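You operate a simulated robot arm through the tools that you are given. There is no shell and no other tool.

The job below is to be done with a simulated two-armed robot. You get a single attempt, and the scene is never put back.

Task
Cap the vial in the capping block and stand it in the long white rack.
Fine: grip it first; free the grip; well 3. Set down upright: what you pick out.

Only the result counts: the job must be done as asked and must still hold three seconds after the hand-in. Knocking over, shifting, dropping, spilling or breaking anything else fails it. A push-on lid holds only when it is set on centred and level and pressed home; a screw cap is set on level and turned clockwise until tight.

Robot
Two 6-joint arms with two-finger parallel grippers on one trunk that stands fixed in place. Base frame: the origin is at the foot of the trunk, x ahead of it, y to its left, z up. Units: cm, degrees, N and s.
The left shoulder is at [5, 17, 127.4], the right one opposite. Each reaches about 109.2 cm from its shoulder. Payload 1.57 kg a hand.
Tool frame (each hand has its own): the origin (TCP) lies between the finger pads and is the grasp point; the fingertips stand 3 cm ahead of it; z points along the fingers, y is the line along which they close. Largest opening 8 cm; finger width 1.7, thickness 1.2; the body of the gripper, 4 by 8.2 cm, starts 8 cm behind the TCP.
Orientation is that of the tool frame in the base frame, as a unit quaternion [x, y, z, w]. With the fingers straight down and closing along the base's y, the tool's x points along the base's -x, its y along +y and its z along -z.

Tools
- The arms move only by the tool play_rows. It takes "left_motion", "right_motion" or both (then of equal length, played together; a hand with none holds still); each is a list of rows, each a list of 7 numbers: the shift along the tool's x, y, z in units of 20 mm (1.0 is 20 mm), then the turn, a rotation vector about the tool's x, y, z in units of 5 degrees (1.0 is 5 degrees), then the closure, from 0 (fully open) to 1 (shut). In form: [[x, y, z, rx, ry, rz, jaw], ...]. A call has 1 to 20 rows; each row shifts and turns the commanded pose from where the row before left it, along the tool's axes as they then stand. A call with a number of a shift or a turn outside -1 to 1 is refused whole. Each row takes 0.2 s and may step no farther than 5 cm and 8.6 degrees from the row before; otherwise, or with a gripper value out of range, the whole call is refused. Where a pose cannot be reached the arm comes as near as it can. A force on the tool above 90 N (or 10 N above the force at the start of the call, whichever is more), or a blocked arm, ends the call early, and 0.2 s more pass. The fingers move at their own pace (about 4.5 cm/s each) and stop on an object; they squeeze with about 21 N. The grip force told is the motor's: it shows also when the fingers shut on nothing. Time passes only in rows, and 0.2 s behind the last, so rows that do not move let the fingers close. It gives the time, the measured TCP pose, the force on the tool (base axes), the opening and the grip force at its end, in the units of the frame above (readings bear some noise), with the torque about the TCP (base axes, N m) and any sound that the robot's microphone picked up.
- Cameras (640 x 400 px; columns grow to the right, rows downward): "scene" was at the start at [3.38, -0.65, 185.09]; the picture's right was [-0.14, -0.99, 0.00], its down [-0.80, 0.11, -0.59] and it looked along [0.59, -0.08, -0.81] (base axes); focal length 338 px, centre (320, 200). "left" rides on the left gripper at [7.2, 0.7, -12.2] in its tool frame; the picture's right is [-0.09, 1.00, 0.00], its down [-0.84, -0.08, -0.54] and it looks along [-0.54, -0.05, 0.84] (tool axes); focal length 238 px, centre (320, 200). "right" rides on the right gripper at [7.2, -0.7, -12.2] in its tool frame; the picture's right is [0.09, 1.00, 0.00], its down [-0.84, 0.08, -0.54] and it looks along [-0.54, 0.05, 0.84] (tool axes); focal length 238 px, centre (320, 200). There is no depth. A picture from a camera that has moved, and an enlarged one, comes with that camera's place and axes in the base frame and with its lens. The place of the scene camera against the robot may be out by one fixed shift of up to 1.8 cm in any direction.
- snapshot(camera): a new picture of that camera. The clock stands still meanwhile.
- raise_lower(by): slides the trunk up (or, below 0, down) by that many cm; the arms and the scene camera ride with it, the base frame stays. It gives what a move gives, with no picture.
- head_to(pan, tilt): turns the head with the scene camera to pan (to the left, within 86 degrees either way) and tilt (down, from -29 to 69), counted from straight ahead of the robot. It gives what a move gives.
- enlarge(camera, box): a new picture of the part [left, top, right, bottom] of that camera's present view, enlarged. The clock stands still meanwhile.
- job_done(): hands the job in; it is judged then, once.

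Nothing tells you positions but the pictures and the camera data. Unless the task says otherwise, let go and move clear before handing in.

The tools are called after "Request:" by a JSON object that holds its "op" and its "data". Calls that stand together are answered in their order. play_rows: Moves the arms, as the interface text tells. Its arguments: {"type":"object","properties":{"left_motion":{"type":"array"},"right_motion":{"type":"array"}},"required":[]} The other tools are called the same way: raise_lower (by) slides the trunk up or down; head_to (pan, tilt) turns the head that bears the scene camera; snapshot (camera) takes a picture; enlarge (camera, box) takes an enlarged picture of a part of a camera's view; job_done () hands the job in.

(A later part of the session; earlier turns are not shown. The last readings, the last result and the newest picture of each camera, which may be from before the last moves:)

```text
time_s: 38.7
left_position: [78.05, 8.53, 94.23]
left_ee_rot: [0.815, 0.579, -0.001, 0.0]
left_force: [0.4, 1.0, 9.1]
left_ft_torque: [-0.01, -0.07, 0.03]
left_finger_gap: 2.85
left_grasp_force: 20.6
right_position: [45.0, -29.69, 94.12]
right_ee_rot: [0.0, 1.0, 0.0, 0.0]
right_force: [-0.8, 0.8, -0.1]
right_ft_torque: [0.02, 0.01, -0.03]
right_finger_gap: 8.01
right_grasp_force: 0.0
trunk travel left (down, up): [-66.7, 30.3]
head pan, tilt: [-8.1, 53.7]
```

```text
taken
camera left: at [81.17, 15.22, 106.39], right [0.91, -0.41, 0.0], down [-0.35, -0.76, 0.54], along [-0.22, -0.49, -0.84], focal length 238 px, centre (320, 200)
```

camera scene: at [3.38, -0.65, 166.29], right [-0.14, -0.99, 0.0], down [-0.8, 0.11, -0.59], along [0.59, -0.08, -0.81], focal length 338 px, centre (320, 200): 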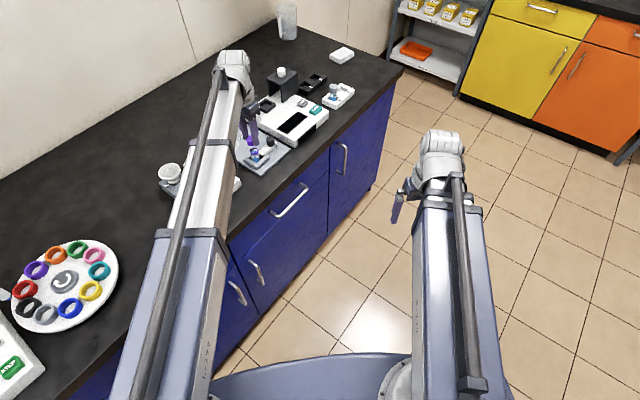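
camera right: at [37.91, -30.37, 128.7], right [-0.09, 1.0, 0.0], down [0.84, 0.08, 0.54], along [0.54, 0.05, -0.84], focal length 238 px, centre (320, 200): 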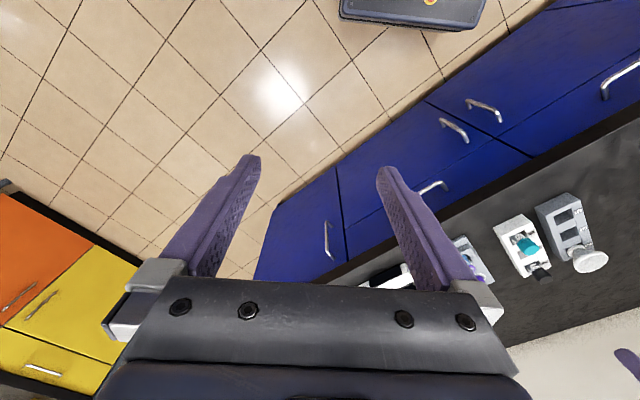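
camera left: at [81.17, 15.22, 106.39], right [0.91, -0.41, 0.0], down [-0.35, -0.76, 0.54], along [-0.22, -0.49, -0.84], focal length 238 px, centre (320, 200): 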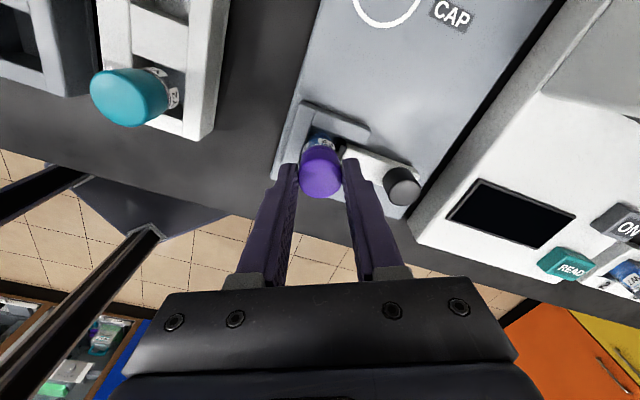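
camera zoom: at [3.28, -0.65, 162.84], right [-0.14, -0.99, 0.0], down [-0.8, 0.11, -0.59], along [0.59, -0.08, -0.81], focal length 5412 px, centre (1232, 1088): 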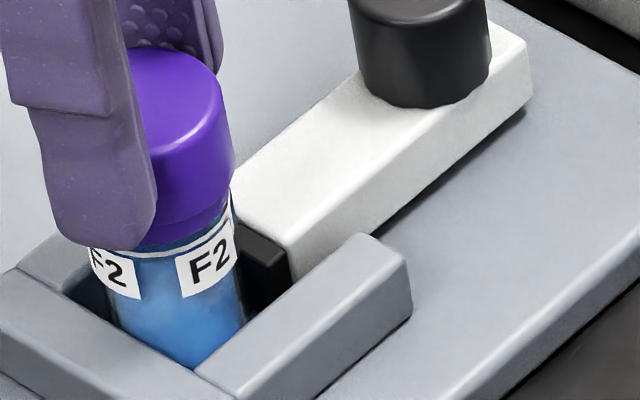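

Force stays near 9 N and torque stays tiny, so it isn't tightening like a thread yet. I'll press down a bit more while holding and check for a seating click or movement.

Request:
{"op": "raise_lower", "data": {"by": -0.15}}

Request:
{"op": "enlarge", "data": {"camera": "scene", "box": [251, 138, 269, 150]}}

Request:
{"op": "enlarge", "data": {"camera": "left", "box": [285, 110, 355, 210]}}

```text
time_s: 39.2
left_position: [78.13, 8.64, 94.05]
left_ee_rot: [0.814, 0.581, 0.001, 0.001]
left_force: [2.6, 0.4, 22.3]
left_ft_torque: [0.04, -0.09, 0.04]
left_finger_gap: 2.89
left_grasp_force: 21.3
right_position: [44.98, -29.6, 94.04]
right_ee_rot: [0.0, 1.0, 0.0, 0.0]
right_force: [-0.8, 0.3, 0.0]
right_ft_torque: [0.0, 0.01, 0.0]
right_finger_gap: 7.99
right_grasp_force: 0.1
trunk travel left (down, up): [-66.5, 30.5]
head pan, tilt: [-8.1, 53.7]
```

```text
16.00 times, centred on (260, 144) of scene
camera zoom: at [3.17, -0.67, 162.72], right [-0.14, -0.99, 0.0], down [-0.8, 0.11, -0.59], along [0.59, -0.08, -0.81], focal length 5412 px, centre (1280, 1096)
```

zoom: 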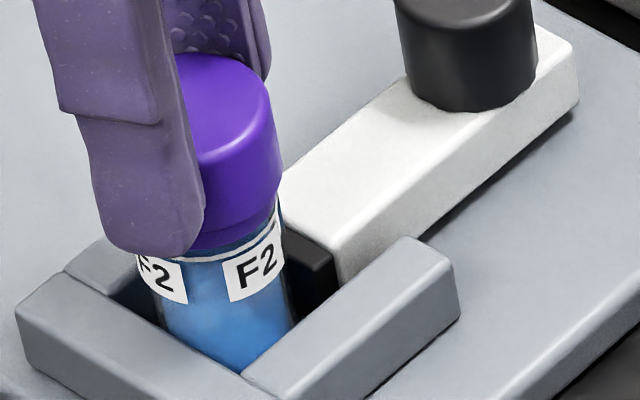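

```text
4.00 times, centred on (320, 160) of left
camera zoom: at [81.1, 15.21, 106.32], right [0.91, -0.41, 0.0], down [-0.35, -0.77, 0.54], along [-0.22, -0.49, -0.84], focal length 953 px, centre (320, 360)
```

zoom: 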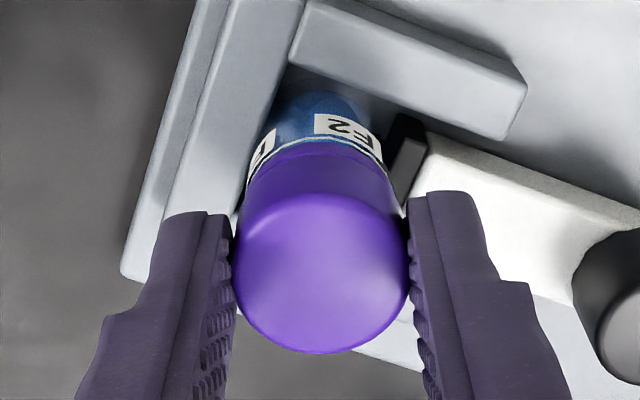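

The cap sits right on the collar under 22 N with no click. I'll keep turning clockwise under this load to rule out a thread.

Request:
{"op": "play_rows", "data": {"left_motion": [[0, 0, 0, 0, 0, 1, 1], [0, 0, 0, 0, 0, 1, 1], [0, 0, 0, 0, 0, 1, 1], [0, 0, 0, 0, 0, 1, 1], [0, 0, 0, 0, 0, 1, 1], [0, 0, 0, 0, 0, 1, 1], [0, 0, 0, 0, 0, 1, 1], [0, 0, 0, 0, 0, 1, 1], [0, 0, 0, 0, 0, 1, 1], [0, 0, 0, 0, 0, 1, 1]]}}

Request:
{"op": "enlarge", "data": {"camera": "scene", "box": [251, 138, 269, 150]}}

Request:
{"op": "snapshot", "data": {"camera": "scene"}}

```text
time_s: 41.4
left_position: [78.1, 8.48, 94.13]
left_ee_rot: [0.983, 0.182, 0.0, 0.002]
left_force: [0.0, 0.9, 14.5]
left_ft_torque: [0.06, -0.01, 0.04]
left_finger_gap: 2.86
left_grasp_force: 21.1
right_position: [45.0, -29.63, 93.94]
right_ee_rot: [0.0, 1.0, 0.0, 0.001]
right_force: [-0.4, 0.2, 0.0]
right_ft_torque: [0.03, 0.02, -0.03]
right_finger_gap: 8.0
right_grasp_force: 0.1
trunk travel left (down, up): [-66.5, 30.5]
head pan, tilt: [-8.1, 53.7]
```

```text
16.00 times, centred on (260, 144) of scene
camera zoom: at [3.22, -0.66, 162.69], right [-0.14, -0.99, 0.0], down [-0.8, 0.11, -0.59], along [0.59, -0.08, -0.81], focal length 5412 px, centre (1280, 1096)
```

zoom: 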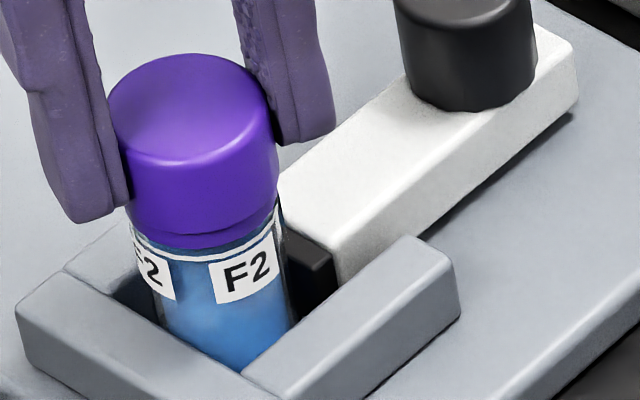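

```text
taken
camera scene: at [3.22, -0.66, 162.69], right [-0.14, -0.99, 0.0], down [-0.8, 0.11, -0.59], along [0.59, -0.08, -0.81], focal length 338 px, centre (320, 200)
```

scene: 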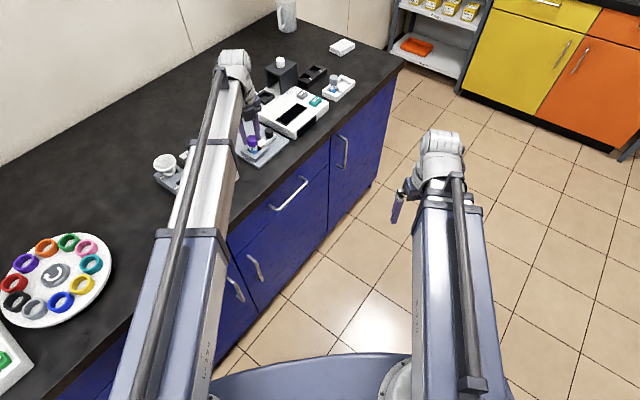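

While turning, the force dropped from 22 N to 14.5 N, so the cap may be screwing down slowly. I'll keep turning without lowering and see whether the force continues to fall.

Request:
{"op": "play_rows", "data": {"left_motion": [[0, 0, 0, 0, 0, 1, 1], [0, 0, 0, 0, 0, 1, 1], [0, 0, 0, 0, 0, 1, 1], [0, 0, 0, 0, 0, 1, 1], [0, 0, 0, 0, 0, 1, 1], [0, 0, 0, 0, 0, 1, 1], [0, 0, 0, 0, 0, 1, 1], [0, 0, 0, 0, 0, 1, 1], [0, 0, 0, 0, 0, 1, 1], [0, 0, 0, 0, 0, 1, 1]]}}

Request:
{"op": "enlarge", "data": {"camera": "scene", "box": [251, 138, 269, 150]}}

```text
time_s: 43.6
left_position: [78.12, 8.61, 94.19]
left_ee_rot: [1.0, 0.008, 0.0, 0.001]
left_force: [-0.6, 0.5, 10.1]
left_ft_torque: [0.01, -0.02, -0.01]
left_finger_gap: 2.86
left_grasp_force: 20.9
left hand out of reach, approached as far as the arm can: row 5, 6, 7, 8, 9, 10
right_position: [45.04, -29.66, 94.01]
right_ee_rot: [0.0, 1.0, 0.0, -0.001]
right_force: [0.3, 0.4, 0.4]
right_ft_torque: [-0.01, -0.03, 0.02]
right_finger_gap: 8.0
right_grasp_force: 0.1
trunk travel left (down, up): [-66.5, 30.5]
head pan, tilt: [-8.1, 53.7]
```

```text
16.00 times, centred on (260, 144) of scene
camera zoom: at [3.26, -0.66, 162.69], right [-0.14, -0.99, 0.0], down [-0.8, 0.11, -0.59], along [0.59, -0.08, -0.81], focal length 5412 px, centre (1280, 1096)
```

zoom: 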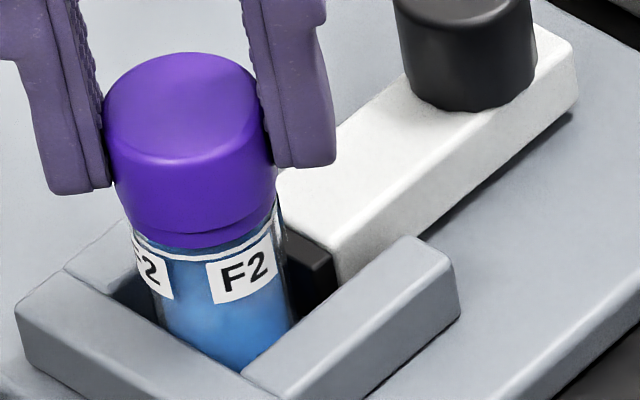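

The wrist has reached its limit after about 136° of turning with no tightening torque, so this behaves like a push-on lid. I'll release it and look closely at the seam before pressing it home from above.

Request:
{"op": "play_rows", "data": {"left_motion": [[0, 0, 0, 0, 0, 0, 0.6], [0, 0, 0, 0, 0, 0, 0.5], [0, 0, 0, 0, 0, 0, 0.4], [0, 0, 0, 0, 0, 0, 0.4]]}}

Request:
{"op": "enlarge", "data": {"camera": "scene", "box": [251, 138, 269, 150]}}

Request:
{"op": "snapshot", "data": {"camera": "left"}}

```text
time_s: 44.6
left_position: [78.17, 8.6, 94.07]
left_ee_rot: [1.0, 0.008, -0.001, 0.002]
left_force: [-0.2, 0.1, -0.5]
left_ft_torque: [0.02, -0.01, 0.01]
left_finger_gap: 4.82
left_grasp_force: 0.1
right_position: [45.07, -29.62, 93.96]
right_ee_rot: [0.0, 1.0, 0.0, 0.0]
right_force: [0.4, -0.2, -0.8]
right_ft_torque: [0.0, 0.0, 0.04]
right_finger_gap: 8.0
right_grasp_force: 0.1
trunk travel left (down, up): [-66.5, 30.5]
head pan, tilt: [-8.1, 53.7]
heard: snap
```

```text
16.00 times, centred on (260, 144) of scene
camera zoom: at [3.39, -0.65, 162.69], right [-0.14, -0.99, 0.0], down [-0.8, 0.11, -0.59], along [0.59, -0.08, -0.81], focal length 5412 px, centre (1280, 1096)
```

zoom: 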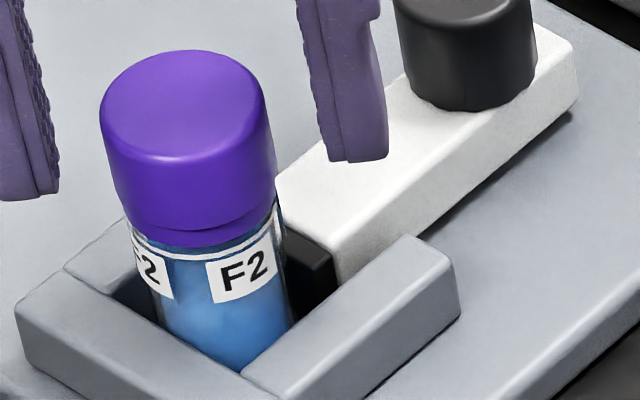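

```text
taken
camera left: at [85.45, 8.09, 106.18], right [-0.07, -1.0, 0.0], down [-0.84, 0.06, 0.54], along [-0.54, 0.04, -0.84], focal length 238 px, centre (320, 200)
```

left: 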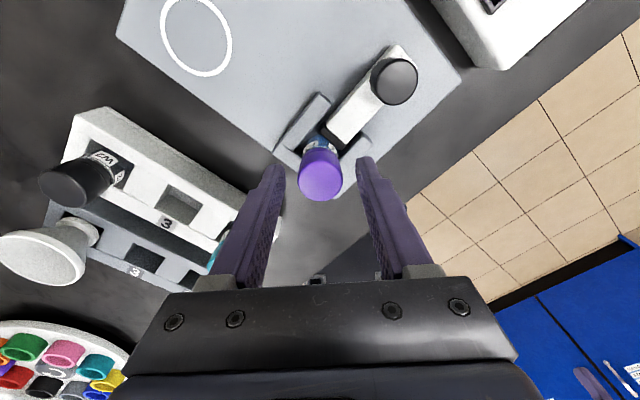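

I heard a snap on release, so something clicked, and I need to know whether the lid seated or sprang. I'll look closely at the cap from both cameras.

Request:
{"op": "enlarge", "data": {"camera": "left", "box": [280, 110, 360, 210]}}

Request:
{"op": "enlarge", "data": {"camera": "scene", "box": [252, 138, 266, 149]}}

```text
4.00 times, centred on (320, 160) of left
camera zoom: at [85.45, 8.09, 106.18], right [-0.07, -1.0, 0.0], down [-0.84, 0.06, 0.54], along [-0.54, 0.04, -0.84], focal length 953 px, centre (320, 360)
```

zoom: 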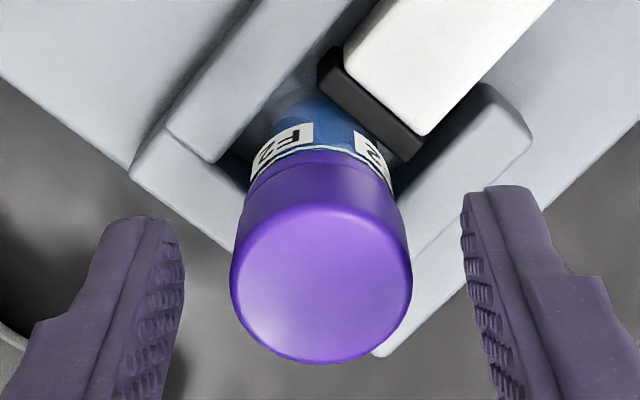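

```text
16.00 times, centred on (259, 144) of scene
camera zoom: at [3.39, -0.65, 162.69], right [-0.14, -0.99, 0.0], down [-0.8, 0.11, -0.59], along [0.59, -0.08, -0.81], focal length 5412 px, centre (1296, 1104)
```

zoom: 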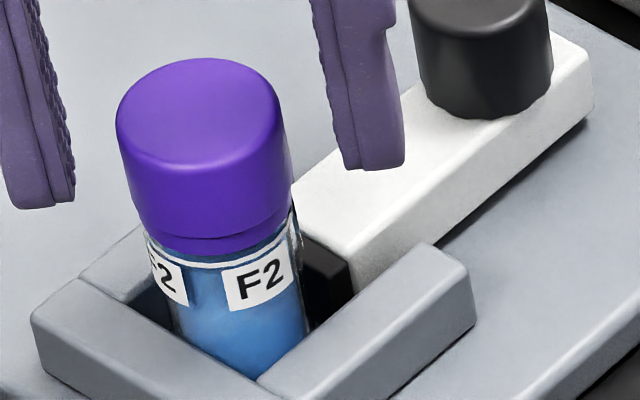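

The cap looks level and centred on the collar. I'll rise, close the fingers and press it down from straight above to make sure it is home.

Request:
{"op": "raise_lower", "data": {"by": 4.5}}

Request:
{"op": "play_rows", "data": {"left_motion": [[0, 0, 0, 0, 0, -1, 0.7], [0, 0, 0, 0, 0, -1, 1], [0, 0, 0, 0, 0, -1, 1], [0, 0, 0, 0, 0, -1, 1], [0, 0, 0, 0, 0, -1, 1], [0, 0, 0, 0, 0, -1, 1], [0, 0, 0, 0, 0, -1, 1], [0, 0, 0, 0, 0, -1, 1], [0, 0, 0, 0, 0, -1, 1], [0, 0, 0, 0, 0, -1, 1], [0, 0, 0, 0, 0, -1, 1], [0, 0, 0, 0, 0, -1, 1], [0, 0, 0, 0, 0, -1, 1], [0, 0, 0, 0, 0, -1, 1], [0, 0, 0, 0, 0, -1, 1], [0, 0, 0, 0, 0, -1, 1], [0, 0, 0, 0, 0, -1, 1], [0, 0, 0, 0, 0, -1, 1]]}}

Request:
{"op": "snapshot", "data": {"camera": "left"}}

Request:
{"op": "enlarge", "data": {"camera": "scene", "box": [248, 125, 278, 150]}}

```text
time_s: 45.5
left_position: [78.25, 8.55, 98.46]
left_ee_rot: [1.0, 0.009, -0.001, 0.0]
left_force: [0.2, 0.2, -0.5]
left_ft_torque: [0.01, 0.04, 0.02]
left_finger_gap: 4.8
left_grasp_force: 0.0
right_position: [45.04, -29.74, 98.55]
right_ee_rot: [0.0, 1.0, 0.0, 0.0]
right_force: [0.1, 0.2, -0.5]
right_ft_torque: [-0.01, -0.03, 0.0]
right_finger_gap: 8.0
right_grasp_force: 0.0
trunk travel left (down, up): [-71.0, 26.0]
head pan, tilt: [-8.1, 53.7]
```

```text
time_s: 49.3
left_position: [78.24, 8.54, 98.38]
left_ee_rot: [0.7, 0.714, -0.002, 0.0]
left_force: [-0.1, -0.4, 0.4]
left_ft_torque: [-0.02, -0.02, -0.01]
left_finger_gap: 0.0
left_grasp_force: 20.5
right_position: [45.02, -29.7, 98.5]
right_ee_rot: [0.0, 1.0, 0.0, 0.0]
right_force: [0.1, 0.5, 0.4]
right_ft_torque: [-0.01, 0.01, 0.02]
right_finger_gap: 7.98
right_grasp_force: 0.1
trunk travel left (down, up): [-71.0, 26.0]
head pan, tilt: [-8.1, 53.7]
```

```text
taken
camera left: at [78.77, 15.86, 110.68], right [1.0, -0.07, 0.0], down [-0.06, -0.84, 0.54], along [-0.04, -0.54, -0.84], focal length 238 px, centre (320, 200)
```

left: 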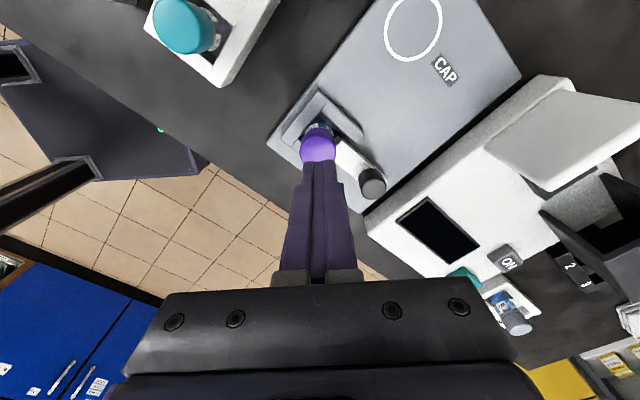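

```text
16.00 times, centred on (263, 138) of scene
camera zoom: at [3.38, -0.65, 167.19], right [-0.14, -0.99, 0.0], down [-0.8, 0.11, -0.59], along [0.59, -0.08, -0.81], focal length 5412 px, centre (1232, 1200)
```

zoom: 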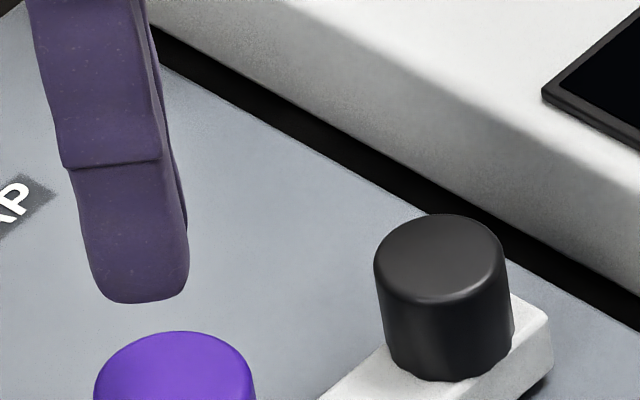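

The closed fingers hang over the cap's centre. I'll lower to touch and press in small steps, listening for a snap.

Request:
{"op": "raise_lower", "data": {"by": -2.3}}

Request:
{"op": "raise_lower", "data": {"by": -0.3}}

Request:
{"op": "raise_lower", "data": {"by": -0.2}}

```text
time_s: 50.0
left_position: [78.21, 8.73, 96.11]
left_ee_rot: [0.7, 0.714, -0.001, 0.0]
left_force: [-0.1, -0.8, 0.0]
left_ft_torque: [0.02, 0.01, 0.04]
left_finger_gap: 0.01
left_grasp_force: 20.6
right_position: [45.11, -29.61, 96.18]
right_ee_rot: [0.0, 1.0, -0.001, 0.0]
right_force: [-0.2, -0.5, 0.0]
right_ft_torque: [0.0, -0.01, -0.03]
right_finger_gap: 7.96
right_grasp_force: 0.1
trunk travel left (down, up): [-68.7, 28.3]
head pan, tilt: [-8.1, 53.7]
```

```text
time_s: 50.5
left_position: [78.14, 8.57, 95.83]
left_ee_rot: [0.701, 0.713, -0.001, 0.0]
left_force: [0.4, -0.2, 0.1]
left_ft_torque: [0.01, 0.02, -0.02]
left_finger_gap: 0.0
left_grasp_force: 21.2
right_position: [45.11, -29.62, 95.82]
right_ee_rot: [0.0, 1.0, 0.0, 0.0]
right_force: [-0.2, -0.3, -0.4]
right_ft_torque: [0.0, -0.01, -0.04]
right_finger_gap: 8.0
right_grasp_force: 0.0
trunk travel left (down, up): [-68.4, 28.6]
head pan, tilt: [-8.1, 53.7]
```

```text
time_s: 51.0
left_position: [78.21, 8.54, 95.78]
left_ee_rot: [0.701, 0.713, -0.001, 0.001]
left_force: [0.2, -0.2, 0.6]
left_ft_torque: [-0.01, 0.03, 0.03]
left_finger_gap: 0.0
left_grasp_force: 20.9
right_position: [45.04, -29.79, 95.6]
right_ee_rot: [0.0, 1.0, 0.0, 0.0]
right_force: [-0.6, -0.4, 0.4]
right_ft_torque: [0.01, -0.02, -0.01]
right_finger_gap: 8.0
right_grasp_force: 0.1
trunk travel left (down, up): [-68.2, 28.8]
head pan, tilt: [-8.1, 53.7]
```

No contact yet. I'll continue down in 2 mm steps.

Request:
{"op": "raise_lower", "data": {"by": -0.2}}

Request:
{"op": "raise_lower", "data": {"by": -0.2}}

```text
time_s: 51.6
left_position: [78.17, 8.59, 95.58]
left_ee_rot: [0.701, 0.713, -0.001, 0.001]
left_force: [1.7, 0.1, 18.1]
left_ft_torque: [0.05, -0.1, 0.0]
left_finger_gap: 0.03
left_grasp_force: 21.4
right_position: [44.94, -29.67, 95.58]
right_ee_rot: [0.0, 1.0, -0.001, 0.001]
right_force: [-0.4, 0.4, 0.7]
right_ft_torque: [-0.03, 0.02, 0.01]
right_finger_gap: 7.99
right_grasp_force: 0.0
trunk travel left (down, up): [-68.0, 29.0]
head pan, tilt: [-8.1, 53.7]
```

```text
time_s: 52.1
left_position: [77.94, 8.65, 95.6]
left_ee_rot: [0.701, 0.713, 0.001, 0.001]
left_force: [7.6, 0.3, 48.2]
left_ft_torque: [0.04, -0.29, -0.01]
left_finger_gap: 0.0
left_grasp_force: 21.0
right_position: [44.78, -29.64, 95.58]
right_ee_rot: [0.0, 1.0, -0.001, 0.002]
right_force: [-0.9, -0.6, -0.3]
right_ft_torque: [-0.03, -0.02, 0.02]
right_finger_gap: 7.98
right_grasp_force: 0.1
trunk travel left (down, up): [-67.8, 29.2]
head pan, tilt: [-8.1, 53.7]
```

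The cap is solid under 48 N and doesn't sink, so it's down on the collar. Next I'll rise, turn the hand back square with the block, regrip the cap and do a tiny lift to see whether it holds.

Request:
{"op": "raise_lower", "data": {"by": 3.5}}

Request:
{"op": "play_rows", "data": {"left_motion": [[0, 0, 0, 0, 0, -1, 0.4], [0, 0, 0, 0, 0, -1, 0.4], [0, 0, 0, 0, 0, -1, 0.4], [0, 0, 0, 0, 0, -1, 0.4], [0, 0, 0, 0, 0, -1, 0.4], [0, 0, 0, 0, 0, -1, 0.4], [0, 0, 0, 0, 0, -1, 0.4], [0, 0, 0, 0, 0, -1, 0.4], [0, 0, 0, 0, 0, -1, 0.4], [0, 0, 0, 0, 0, -0.14, 0.4]]}}

Request:
{"op": "snapshot", "data": {"camera": "left"}}

Request:
{"op": "enlarge", "data": {"camera": "left", "box": [280, 110, 360, 210]}}

Request:
{"op": "enlarge", "data": {"camera": "scene", "box": [246, 138, 276, 163]}}

```text
time_s: 52.9
left_position: [78.15, 8.56, 98.7]
left_ee_rot: [0.701, 0.713, -0.001, 0.0]
left_force: [0.2, 0.4, 0.1]
left_ft_torque: [0.04, -0.01, -0.06]
left_finger_gap: 0.01
left_grasp_force: 21.1
right_position: [45.13, -29.57, 98.73]
right_ee_rot: [0.001, 1.0, 0.0, 0.0]
right_force: [0.7, 0.2, -0.5]
right_ft_torque: [0.0, -0.01, -0.02]
right_finger_gap: 7.98
right_grasp_force: 0.1
trunk travel left (down, up): [-71.3, 25.7]
head pan, tilt: [-8.1, 53.7]
```

```text
time_s: 55.1
left_position: [78.07, 8.62, 98.8]
left_ee_rot: [0.368, 0.93, -0.001, 0.0]
left_force: [0.3, 0.2, 0.3]
left_ft_torque: [-0.01, -0.02, -0.01]
left_finger_gap: 4.8
left_grasp_force: 0.0
right_position: [45.08, -29.7, 98.75]
right_ee_rot: [0.0, 1.0, 0.0, 0.0]
right_force: [0.0, 0.2, -0.7]
right_ft_torque: [0.02, 0.0, 0.01]
right_finger_gap: 8.0
right_grasp_force: 0.0
trunk travel left (down, up): [-71.3, 25.7]
head pan, tilt: [-8.1, 53.7]
```

```text
taken
camera left: at [73.45, 14.08, 110.99], right [0.75, 0.66, 0.0], down [0.56, -0.63, 0.54], along [0.36, -0.41, -0.84], focal length 238 px, centre (320, 200)
```

left: 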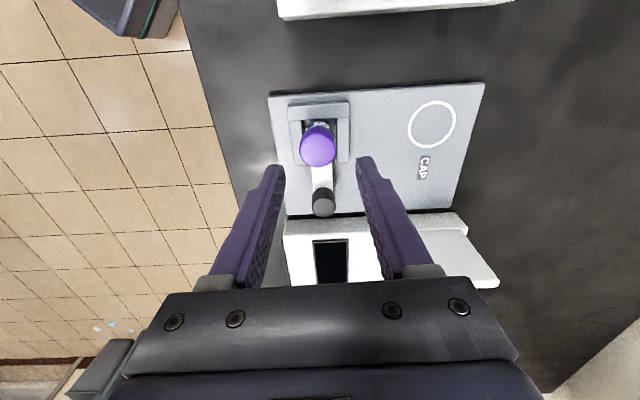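

```text
4.00 times, centred on (320, 160) of left
camera zoom: at [73.45, 14.08, 110.99], right [0.75, 0.66, 0.0], down [0.56, -0.63, 0.54], along [0.36, -0.41, -0.84], focal length 953 px, centre (320, 360)
```

zoom: 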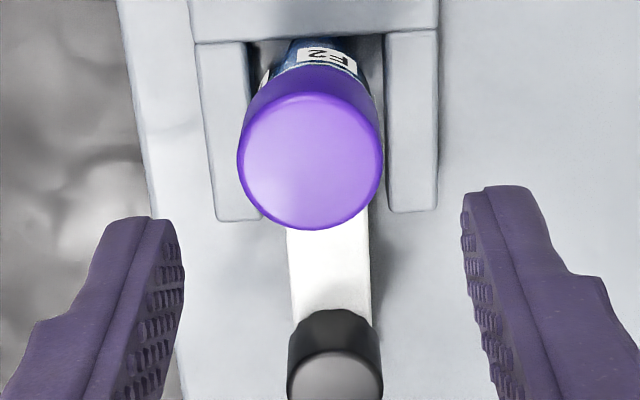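

```text
16.00 times, centred on (261, 150) of scene
camera zoom: at [3.38, -0.65, 167.49], right [-0.14, -0.99, 0.0], down [-0.8, 0.11, -0.59], along [0.59, -0.08, -0.81], focal length 5412 px, centre (1264, 992)
```

zoom: 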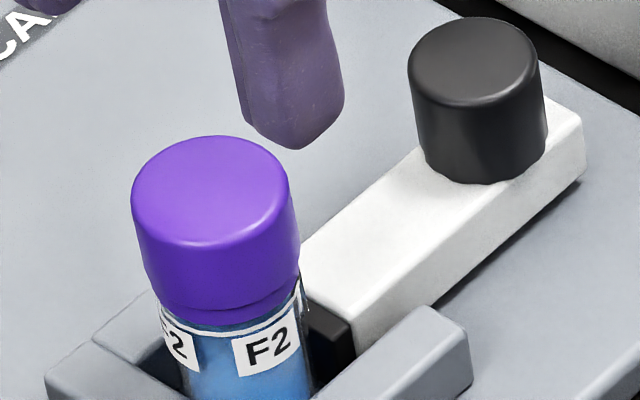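

The cap sits straight in line with the vial body. I'll shift about 2 mm to centre on it, lower, grip the cap and try a very small lift.

Request:
{"op": "play_rows", "data": {"left_motion": [[0.1, -0.08, 0, 0, 0, 0, 0.4], [0, 0, 0, 0, 0, 0, 0.4]]}}

Request:
{"op": "raise_lower", "data": {"by": -4.6}}

Request:
{"op": "play_rows", "data": {"left_motion": [[0, 0, 0, 0, 0, 0, 0.6], [0, 0, 0, 0, 0, 0, 0.8], [0, 0, 0, 0, 0, 0, 1], [0, 0, 0, 0, 0, 0, 1], [0, 0, 0, 0, 0, 0, 1]]}}

Request:
{"op": "raise_lower", "data": {"by": 0.15}}

```text
time_s: 55.7
left_position: [77.94, 8.67, 98.79]
left_ee_rot: [0.369, 0.93, -0.001, 0.0]
left_force: [-0.1, 1.5, 0.2]
left_ft_torque: [-0.02, -0.02, 0.0]
left_finger_gap: 4.81
left_grasp_force: 0.1
right_position: [45.08, -29.67, 98.78]
right_ee_rot: [0.0, 1.0, 0.0, 0.0]
right_force: [0.2, 0.4, -0.3]
right_ft_torque: [0.04, -0.02, -0.02]
right_finger_gap: 7.98
right_grasp_force: 0.1
trunk travel left (down, up): [-71.3, 25.7]
head pan, tilt: [-8.1, 53.7]
```

```text
time_s: 56.6
left_position: [77.92, 8.65, 94.23]
left_ee_rot: [0.369, 0.93, -0.001, 0.0]
left_force: [0.7, 0.3, -0.2]
left_ft_torque: [-0.02, -0.02, 0.0]
left_finger_gap: 4.8
left_grasp_force: 0.1
right_position: [44.94, -29.74, 94.13]
right_ee_rot: [0.0, 1.0, 0.0, 0.0]
right_force: [-0.5, 0.0, -0.5]
right_ft_torque: [-0.03, 0.01, 0.02]
right_finger_gap: 7.98
right_grasp_force: 0.1
trunk travel left (down, up): [-66.7, 30.3]
head pan, tilt: [-8.1, 53.7]
```

```text
time_s: 57.8
left_position: [77.85, 8.66, 94.14]
left_ee_rot: [0.369, 0.93, -0.001, 0.0]
left_force: [0.5, 0.6, 1.7]
left_ft_torque: [0.01, -0.02, -0.06]
left_finger_gap: 2.89
left_grasp_force: 21.2
right_position: [44.99, -29.69, 94.29]
right_ee_rot: [0.0, 1.0, 0.001, 0.0]
right_force: [0.0, -0.7, 0.1]
right_ft_torque: [0.01, 0.02, -0.01]
right_finger_gap: 8.01
right_grasp_force: 0.2
trunk travel left (down, up): [-66.7, 30.3]
head pan, tilt: [-8.1, 53.7]
heard: snap
```

```text
time_s: 58.3
left_position: [77.97, 8.56, 94.29]
left_ee_rot: [0.368, 0.93, -0.001, 0.0]
left_force: [-0.6, 0.5, 0.1]
left_ft_torque: [0.03, 0.01, -0.02]
left_finger_gap: 2.89
left_grasp_force: 21.3
right_position: [45.0, -29.71, 94.29]
right_ee_rot: [0.0, 1.0, 0.0, 0.0]
right_force: [-0.1, -0.2, 0.5]
right_ft_torque: [0.02, -0.01, 0.0]
right_finger_gap: 7.99
right_grasp_force: 0.0
trunk travel left (down, up): [-66.9, 30.1]
head pan, tilt: [-8.1, 53.7]
```

I heard a snap again as I gripped, and the small lift met no resistance, so I can't tell yet whether the lid is on. I'll look closely while holding at this height.

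Request:
{"op": "enlarge", "data": {"camera": "scene", "box": [248, 136, 272, 154]}}

Request:
{"op": "enlarge", "data": {"camera": "left", "box": [280, 110, 360, 210]}}

```text
16.00 times, centred on (260, 145) of scene
camera zoom: at [3.39, -0.65, 163.04], right [-0.14, -0.99, 0.0], down [-0.8, 0.11, -0.59], along [0.59, -0.08, -0.81], focal length 5412 px, centre (1280, 1080)
```

zoom: 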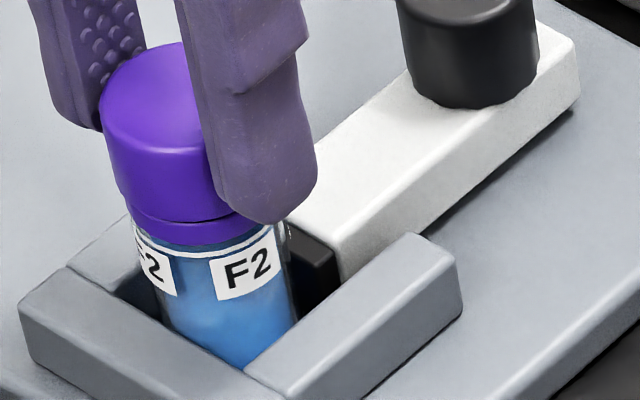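

```text
4.00 times, centred on (320, 160) of left
camera zoom: at [73.23, 14.14, 106.54], right [0.75, 0.66, 0.0], down [0.56, -0.63, 0.54], along [0.36, -0.41, -0.84], focal length 953 px, centre (320, 360)
```

zoom: 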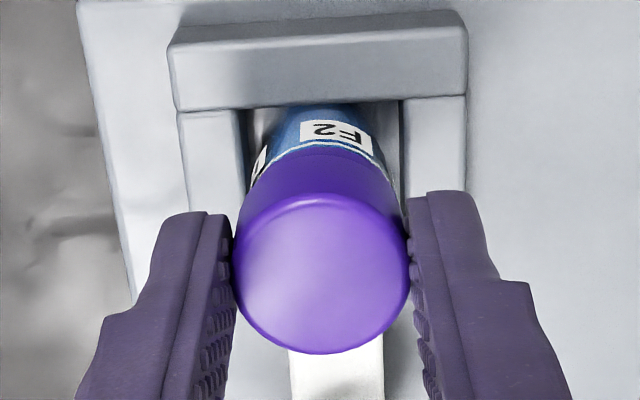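

The seam shows a thin dark gap, so the lid isn't holding yet. I'll set it back down, press lightly, and listen at each step.

Request:
{"op": "raise_lower", "data": {"by": -0.15}}

Request:
{"op": "raise_lower", "data": {"by": -0.1}}

Request:
{"op": "raise_lower", "data": {"by": -0.15}}

Request:
{"op": "enlarge", "data": {"camera": "scene", "box": [248, 136, 272, 154]}}

```text
time_s: 58.8
left_position: [77.91, 8.63, 94.22]
left_ee_rot: [0.369, 0.929, -0.001, 0.0]
left_force: [-0.3, -0.2, 1.5]
left_ft_torque: [0.0, 0.03, -0.02]
left_finger_gap: 2.88
left_grasp_force: 21.1
right_position: [45.05, -29.58, 94.08]
right_ee_rot: [0.0, 1.0, 0.0, 0.0]
right_force: [0.1, 0.2, 0.3]
right_ft_torque: [0.0, 0.0, 0.01]
right_finger_gap: 8.01
right_grasp_force: 0.0
trunk travel left (down, up): [-66.7, 30.3]
head pan, tilt: [-8.1, 53.7]
```

```text
time_s: 59.3
left_position: [77.89, 8.65, 94.2]
left_ee_rot: [0.369, 0.93, 0.0, 0.0]
left_force: [0.1, -0.5, 7.7]
left_ft_torque: [0.03, -0.07, -0.02]
left_finger_gap: 2.88
left_grasp_force: 20.8
right_position: [45.11, -29.67, 94.21]
right_ee_rot: [0.0, 1.0, 0.0, 0.001]
right_force: [-0.5, -0.6, -0.5]
right_ft_torque: [0.05, 0.0, 0.0]
right_finger_gap: 8.0
right_grasp_force: 0.1
trunk travel left (down, up): [-66.6, 30.4]
head pan, tilt: [-8.1, 53.7]
```

```text
time_s: 59.8
left_position: [77.93, 8.66, 94.06]
left_ee_rot: [0.369, 0.93, 0.0, 0.0]
left_force: [3.2, -0.3, 23.9]
left_ft_torque: [0.03, -0.13, -0.01]
left_finger_gap: 2.87
left_grasp_force: 21.1
right_position: [45.02, -29.53, 93.98]
right_ee_rot: [0.0, 1.0, 0.0, 0.001]
right_force: [-0.7, 0.0, 0.7]
right_ft_torque: [0.02, -0.01, 0.02]
right_finger_gap: 8.02
right_grasp_force: 0.1
trunk travel left (down, up): [-66.5, 30.5]
head pan, tilt: [-8.1, 53.7]
```

```text
16.00 times, centred on (260, 145) of scene
camera zoom: at [3.15, -0.68, 162.67], right [-0.14, -0.99, 0.0], down [-0.8, 0.11, -0.59], along [0.59, -0.08, -0.81], focal length 5412 px, centre (1280, 1080)
```

zoom: 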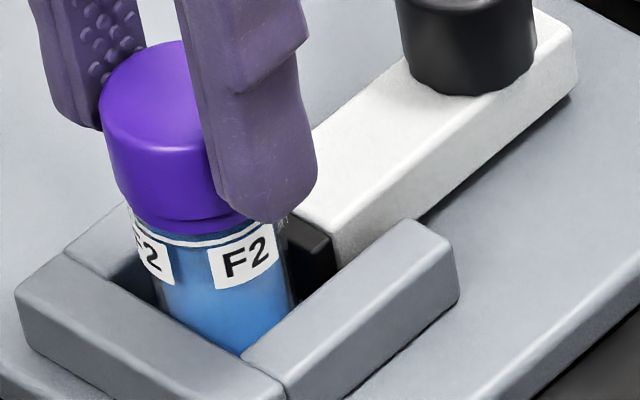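

Pressed to 24 N with no snap. I'll release now and listen, since the earlier snap came on release.

Request:
{"op": "play_rows", "data": {"left_motion": [[0, 0, 0, 0, 0, 0, 0.62], [0, 0, 0, 0, 0, 0, 0.6], [0, 0, 0, 0, 0, 0, 0.55], [0, 0, 0, 0, 0, 0, 0.5]]}}

Request:
{"op": "enlarge", "data": {"camera": "scene", "box": [248, 136, 272, 154]}}

Request:
{"op": "enlarge", "data": {"camera": "left", "box": [280, 110, 360, 210]}}

```text
time_s: 60.8
left_position: [78.0, 8.62, 93.98]
left_ee_rot: [0.369, 0.929, -0.001, 0.0]
left_force: [0.6, 0.2, -0.3]
left_ft_torque: [-0.05, -0.02, -0.03]
left_finger_gap: 3.99
left_grasp_force: 0.0
right_position: [45.16, -29.59, 94.02]
right_ee_rot: [0.0, 1.0, 0.0, 0.0]
right_force: [0.1, -0.4, 0.8]
right_ft_torque: [0.0, 0.03, 0.0]
right_finger_gap: 8.0
right_grasp_force: 0.0
trunk travel left (down, up): [-66.5, 30.5]
head pan, tilt: [-8.1, 53.7]
heard: snap
```

```text
16.00 times, centred on (260, 145) of scene
camera zoom: at [3.39, -0.65, 162.64], right [-0.14, -0.99, 0.0], down [-0.8, 0.11, -0.59], along [0.59, -0.08, -0.81], focal length 5412 px, centre (1280, 1080)
```

zoom: 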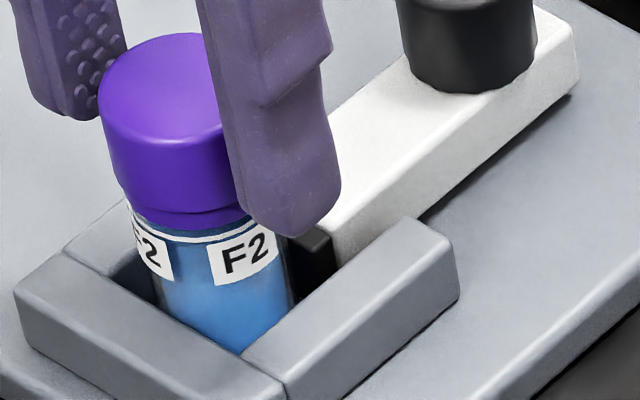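

```text
4.00 times, centred on (320, 160) of left
camera zoom: at [73.24, 14.14, 106.13], right [0.75, 0.66, 0.0], down [0.56, -0.63, 0.54], along [0.36, -0.41, -0.84], focal length 953 px, centre (320, 360)
```

zoom: 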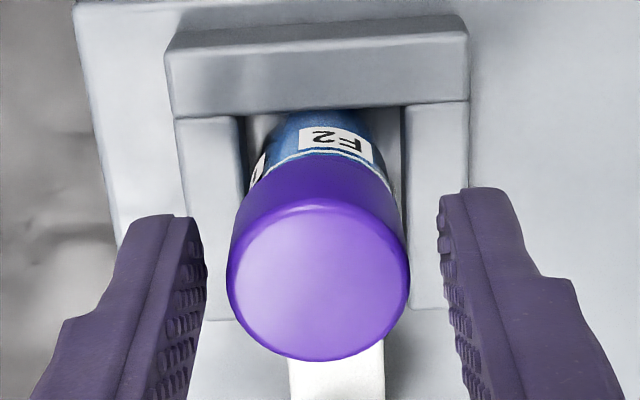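

A snap came on release again, so the sound goes with the lid changing state on the vial. I'll test it gently by closing just to contact with little squeeze and watching for sound and force.

Request:
{"op": "play_rows", "data": {"left_motion": [[0, 0, 0, 0, 0, 0, 0.6], [0, 0, 0, 0, 0, 0, 0.62], [0, 0, 0, 0, 0, 0, 0.63], [0, 0, 0, 0, 0, 0, 0.63], [0, 0, 0, 0, 0, 0, 0.635], [0, 0, 0, 0, 0, 0, 0.635]]}}

Request:
{"op": "enlarge", "data": {"camera": "left", "box": [280, 110, 360, 210]}}

```text
time_s: 62.2
left_position: [77.93, 8.63, 94.01]
left_ee_rot: [0.369, 0.929, -0.001, 0.0]
left_force: [-0.2, -0.6, 1.0]
left_ft_torque: [0.0, 0.04, 0.03]
left_finger_gap: 3.01
left_grasp_force: 0.9
right_position: [45.03, -29.69, 93.93]
right_ee_rot: [-0.001, 1.0, 0.001, 0.0]
right_force: [0.0, 0.1, -0.1]
right_ft_torque: [0.01, 0.03, 0.0]
right_finger_gap: 8.02
right_grasp_force: 0.0
trunk travel left (down, up): [-66.5, 30.5]
head pan, tilt: [-8.1, 53.7]
```

```text
4.00 times, centred on (320, 160) of left
camera zoom: at [73.22, 14.13, 106.14], right [0.75, 0.66, 0.0], down [0.56, -0.63, 0.54], along [0.36, -0.41, -0.84], focal length 953 px, centre (320, 360)
```

zoom: 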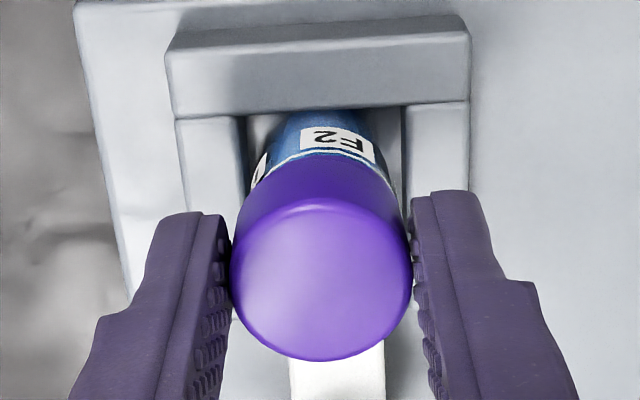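

Contact is at a gap of 3.01 cm with under 1 N and no snap. I'll tighten slowly.

Request:
{"op": "play_rows", "data": {"left_motion": [[0, 0, 0, 0, 0, 0, 0.64], [0, 0, 0, 0, 0, 0, 0.64], [0, 0, 0, 0, 0, 0, 0.645], [0, 0, 0, 0, 0, 0, 0.645]]}}

Request:
{"op": "play_rows", "data": {"left_motion": [[0, 0, 0, 0, 0, 0, 0.65], [0, 0, 0, 0, 0, 0, 0.65], [0, 0, 0, 0, 0, 0, 0.66], [0, 0, 0, 0, 0, 0, 0.66]]}}

```text
time_s: 63.2
left_position: [77.92, 8.6, 93.98]
left_ee_rot: [0.37, 0.929, -0.001, -0.001]
left_force: [-0.6, -0.5, -0.6]
left_ft_torque: [-0.04, 0.04, -0.01]
left_finger_gap: 2.95
left_grasp_force: 7.6
right_position: [45.03, -29.71, 93.83]
right_ee_rot: [0.0, 1.0, 0.0, 0.0]
right_force: [-0.1, 0.1, 0.0]
right_ft_torque: [0.0, -0.03, 0.03]
right_finger_gap: 7.99
right_grasp_force: 0.0
trunk travel left (down, up): [-66.5, 30.5]
head pan, tilt: [-8.1, 53.7]
```

```text
time_s: 64.2
left_position: [77.96, 8.66, 93.99]
left_ee_rot: [0.369, 0.929, 0.0, 0.0]
left_force: [-0.3, -0.1, 0.3]
left_ft_torque: [-0.05, 0.06, 0.04]
left_finger_gap: 2.85
left_grasp_force: 21.4
right_position: [45.02, -29.66, 93.93]
right_ee_rot: [0.0, 1.0, 0.0, -0.001]
right_force: [0.2, -0.2, 0.0]
right_ft_torque: [0.04, 0.0, -0.01]
right_finger_gap: 8.0
right_grasp_force: 0.0
trunk travel left (down, up): [-66.5, 30.5]
head pan, tilt: [-8.1, 53.7]
```

It's now fully gripped with no snap this time. I'll lift by 1 mm and read the force.

Request:
{"op": "raise_lower", "data": {"by": 0.1}}

Request:
{"op": "raise_lower", "data": {"by": 0.05}}

Request:
{"op": "enlarge", "data": {"camera": "scene", "box": [248, 136, 272, 154]}}

```text
time_s: 64.7
left_position: [77.94, 8.63, 93.99]
left_ee_rot: [0.37, 0.929, -0.001, -0.001]
left_force: [-0.9, -0.4, -0.8]
left_ft_torque: [0.03, -0.04, 0.03]
left_finger_gap: 2.87
left_grasp_force: 21.2
right_position: [45.02, -29.64, 93.97]
right_ee_rot: [0.0, 1.0, 0.0, 0.0]
right_force: [-0.5, 0.0, -0.3]
right_ft_torque: [-0.04, 0.02, 0.0]
right_finger_gap: 8.01
right_grasp_force: 0.1
trunk travel left (down, up): [-66.6, 30.4]
head pan, tilt: [-8.1, 53.7]
heard: snap
```

```text
time_s: 65.2
left_position: [77.88, 8.71, 94.1]
left_ee_rot: [0.369, 0.929, -0.001, 0.0]
left_force: [-0.5, -0.8, -0.6]
left_ft_torque: [-0.02, -0.03, -0.01]
left_finger_gap: 2.86
left_grasp_force: 20.7
right_position: [45.03, -29.58, 94.1]
right_ee_rot: [0.0, 1.0, 0.0, 0.001]
right_force: [-1.4, 0.5, 0.3]
right_ft_torque: [0.0, 0.01, 0.03]
right_finger_gap: 7.99
right_grasp_force: 0.1
trunk travel left (down, up): [-66.6, 30.4]
head pan, tilt: [-8.1, 53.7]
```

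```text
16.00 times, centred on (260, 145) of scene
camera zoom: at [3.39, -0.65, 162.79], right [-0.14, -0.99, 0.0], down [-0.8, 0.11, -0.59], along [0.59, -0.08, -0.81], focal length 5412 px, centre (1280, 1080)
```

zoom: 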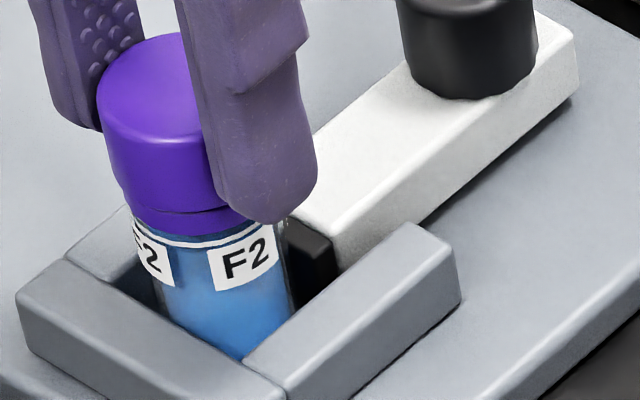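

That lift pulled the lid off with a snap, so it is a push-on lid: it snapped on at release, and I pulled it off only because the vial is clamped. I'll set it back, press, release to let it snap on, and not lift by the cap again until the clamp is freed.

Request:
{"op": "raise_lower", "data": {"by": -0.2}}

Request:
{"op": "raise_lower", "data": {"by": -0.1}}

Request:
{"op": "play_rows", "data": {"left_motion": [[0, 0, 0, 0, 0, 0, 0.64], [0, 0, 0, 0, 0, 0, 0.62], [0, 0, 0, 0, 0, 0, 0.58], [0, 0, 0, 0, 0, 0, 0.5], [0, 0, 0, 0, 0, 0, 0.4], [0, 0, 0, 0, 0, 0, 0.4]]}}

Request:
{"op": "enlarge", "data": {"camera": "scene", "box": [248, 136, 272, 154]}}

```text
time_s: 65.7
left_position: [77.85, 8.63, 94.05]
left_ee_rot: [0.37, 0.929, -0.001, 0.0]
left_force: [0.6, -0.4, 3.8]
left_ft_torque: [-0.02, 0.01, 0.0]
left_finger_gap: 2.87
left_grasp_force: 21.5
right_position: [45.02, -29.61, 93.99]
right_ee_rot: [0.0, 1.0, 0.0, 0.0]
right_force: [-0.5, 0.0, 0.5]
right_ft_torque: [-0.02, 0.02, 0.02]
right_finger_gap: 7.99
right_grasp_force: 0.1
trunk travel left (down, up): [-66.4, 30.6]
head pan, tilt: [-8.1, 53.7]
```

```text
time_s: 66.2
left_position: [77.93, 8.62, 93.81]
left_ee_rot: [0.369, 0.93, 0.0, -0.001]
left_force: [0.8, -0.4, 13.4]
left_ft_torque: [0.01, -0.05, 0.01]
left_finger_gap: 2.88
left_grasp_force: 20.6
right_position: [44.97, -29.6, 93.93]
right_ee_rot: [0.001, 1.0, 0.001, 0.0]
right_force: [0.4, -0.8, -0.2]
right_ft_torque: [-0.03, 0.0, 0.01]
right_finger_gap: 8.0
right_grasp_force: 0.0
trunk travel left (down, up): [-66.3, 30.7]
head pan, tilt: [-8.1, 53.7]
```

```text
time_s: 67.6
left_position: [77.94, 8.61, 93.82]
left_ee_rot: [0.369, 0.929, -0.001, -0.001]
left_force: [-0.2, -0.8, 0.3]
left_ft_torque: [-0.02, 0.01, 0.01]
left_finger_gap: 4.81
left_grasp_force: 0.1
right_position: [45.04, -29.62, 93.86]
right_ee_rot: [0.0, 1.0, 0.0, 0.0]
right_force: [0.8, 0.0, -0.1]
right_ft_torque: [0.0, 0.0, -0.01]
right_finger_gap: 7.99
right_grasp_force: 0.0
trunk travel left (down, up): [-66.3, 30.7]
head pan, tilt: [-8.1, 53.7]
heard: snap
```

```text
16.00 times, centred on (260, 145) of scene
camera zoom: at [3.38, -0.65, 162.49], right [-0.14, -0.99, 0.0], down [-0.8, 0.11, -0.59], along [0.59, -0.08, -0.81], focal length 5412 px, centre (1280, 1080)
```

zoom: 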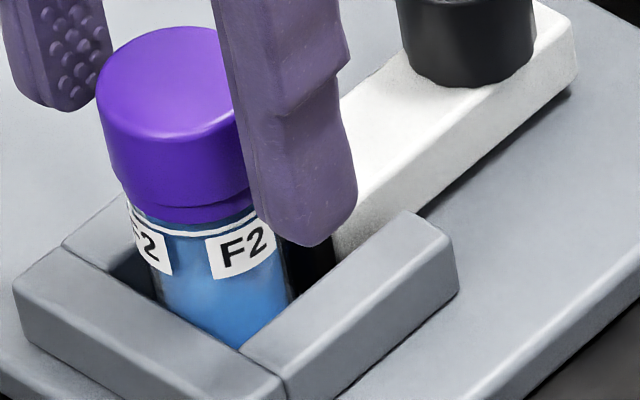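

The lid snapped on again at release and sits straight on the collar. I'll rise, close the fingers and give it one more square press from above before freeing the clamp.

Request:
{"op": "raise_lower", "data": {"by": 3.5}}

Request:
{"op": "play_rows", "data": {"left_motion": [[0, 0, 0, 0, 0, 0, 0.8], [0, 0, 0, 0, 0, 0, 1], [0, 0, 0, 0, 0, 0, 1], [0, 0, 0, 0, 0, 0, 1]]}}

Request:
{"op": "enlarge", "data": {"camera": "scene", "box": [246, 130, 276, 155]}}

Request:
{"op": "enlarge", "data": {"camera": "left", "box": [280, 110, 360, 210]}}

```text
time_s: 68.4
left_position: [77.94, 8.56, 97.22]
left_ee_rot: [0.369, 0.929, -0.001, 0.0]
left_force: [-1.0, 0.6, 0.6]
left_ft_torque: [0.0, 0.01, 0.0]
left_finger_gap: 4.8
left_grasp_force: 0.1
right_position: [45.03, -29.65, 97.35]
right_ee_rot: [0.0, 1.0, 0.0, 0.001]
right_force: [-0.5, -0.1, -0.4]
right_ft_torque: [0.01, 0.02, 0.0]
right_finger_gap: 8.02
right_grasp_force: 0.0
trunk travel left (down, up): [-69.8, 27.2]
head pan, tilt: [-8.1, 53.7]
```

```text
time_s: 69.4
left_position: [77.85, 8.74, 97.31]
left_ee_rot: [0.368, 0.93, -0.001, 0.0]
left_force: [-0.1, 0.4, -0.4]
left_ft_torque: [-0.04, -0.02, 0.0]
left_finger_gap: 0.01
left_grasp_force: 21.0
right_position: [45.18, -29.49, 97.27]
right_ee_rot: [0.0, 1.0, 0.0, 0.0]
right_force: [-0.1, 0.3, 0.2]
right_ft_torque: [0.0, 0.02, 0.0]
right_finger_gap: 7.99
right_grasp_force: 0.1
trunk travel left (down, up): [-69.8, 27.2]
head pan, tilt: [-8.1, 53.7]
```

```text
16.00 times, centred on (261, 142) of scene
camera zoom: at [3.38, -0.65, 165.99], right [-0.14, -0.99, 0.0], down [-0.8, 0.11, -0.59], along [0.59, -0.08, -0.81], focal length 5412 px, centre (1264, 1120)
```

zoom: 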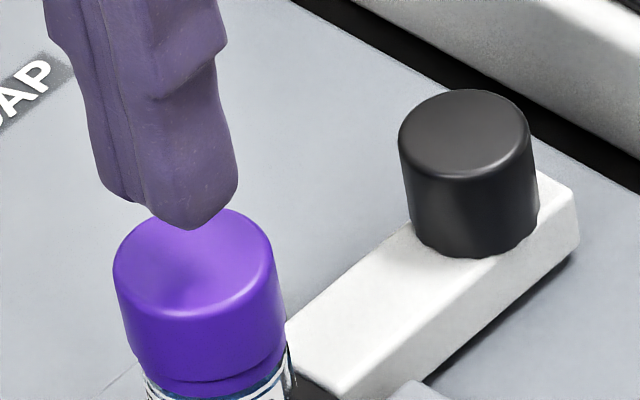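

```text
4.00 times, centred on (320, 160) of left
camera zoom: at [73.23, 14.14, 109.49], right [0.75, 0.66, 0.0], down [0.56, -0.63, 0.54], along [0.36, -0.41, -0.84], focal length 953 px, centre (320, 360)
```

zoom: 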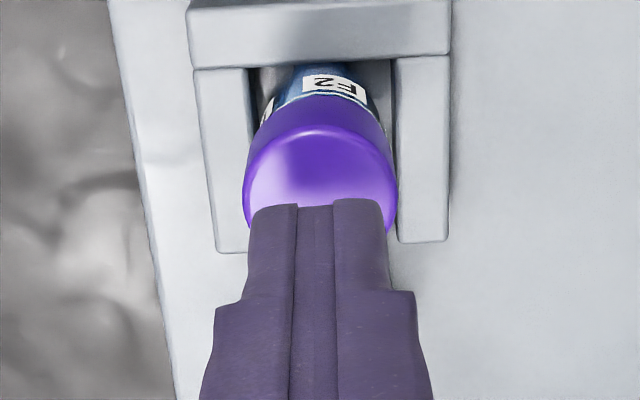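

The fingers are centred above the cap. I'll press down in small steps.

Request:
{"op": "raise_lower", "data": {"by": -1.6}}

Request:
{"op": "raise_lower", "data": {"by": -0.2}}

Request:
{"op": "raise_lower", "data": {"by": -0.15}}

```text
time_s: 70.1
left_position: [78.03, 8.62, 95.75]
left_ee_rot: [0.369, 0.929, 0.0, 0.0]
left_force: [-0.2, 0.5, 1.2]
left_ft_torque: [-0.04, 0.03, 0.02]
left_finger_gap: 0.01
left_grasp_force: 20.6
right_position: [45.08, -29.65, 95.7]
right_ee_rot: [0.0, 1.0, 0.0, 0.0]
right_force: [0.3, -0.5, -0.3]
right_ft_torque: [0.04, 0.01, 0.01]
right_finger_gap: 8.0
right_grasp_force: 0.1
trunk travel left (down, up): [-68.2, 28.8]
head pan, tilt: [-8.1, 53.7]
```

```text
time_s: 70.6
left_position: [77.86, 8.69, 95.56]
left_ee_rot: [0.368, 0.93, 0.0, 0.001]
left_force: [2.0, 0.3, 18.2]
left_ft_torque: [0.02, -0.09, 0.0]
left_finger_gap: 0.0
left_grasp_force: 21.0
right_position: [45.05, -29.64, 95.55]
right_ee_rot: [0.0, 1.0, 0.0, 0.0]
right_force: [0.2, 0.5, -0.1]
right_ft_torque: [-0.03, 0.01, 0.01]
right_finger_gap: 7.98
right_grasp_force: 0.0
trunk travel left (down, up): [-68.0, 29.0]
head pan, tilt: [-8.1, 53.7]
```

```text
time_s: 71.1
left_position: [77.77, 8.76, 95.47]
left_ee_rot: [0.369, 0.93, 0.0, 0.001]
left_force: [5.7, -0.3, 40.0]
left_ft_torque: [-0.02, -0.26, -0.01]
left_finger_gap: 0.0
left_grasp_force: 21.3
right_position: [44.95, -29.76, 95.38]
right_ee_rot: [-0.001, 1.0, 0.0, 0.001]
right_force: [-0.8, 0.4, -1.0]
right_ft_torque: [0.0, 0.0, 0.02]
right_finger_gap: 8.01
right_grasp_force: 0.0
trunk travel left (down, up): [-67.9, 29.1]
head pan, tilt: [-8.1, 53.7]
```

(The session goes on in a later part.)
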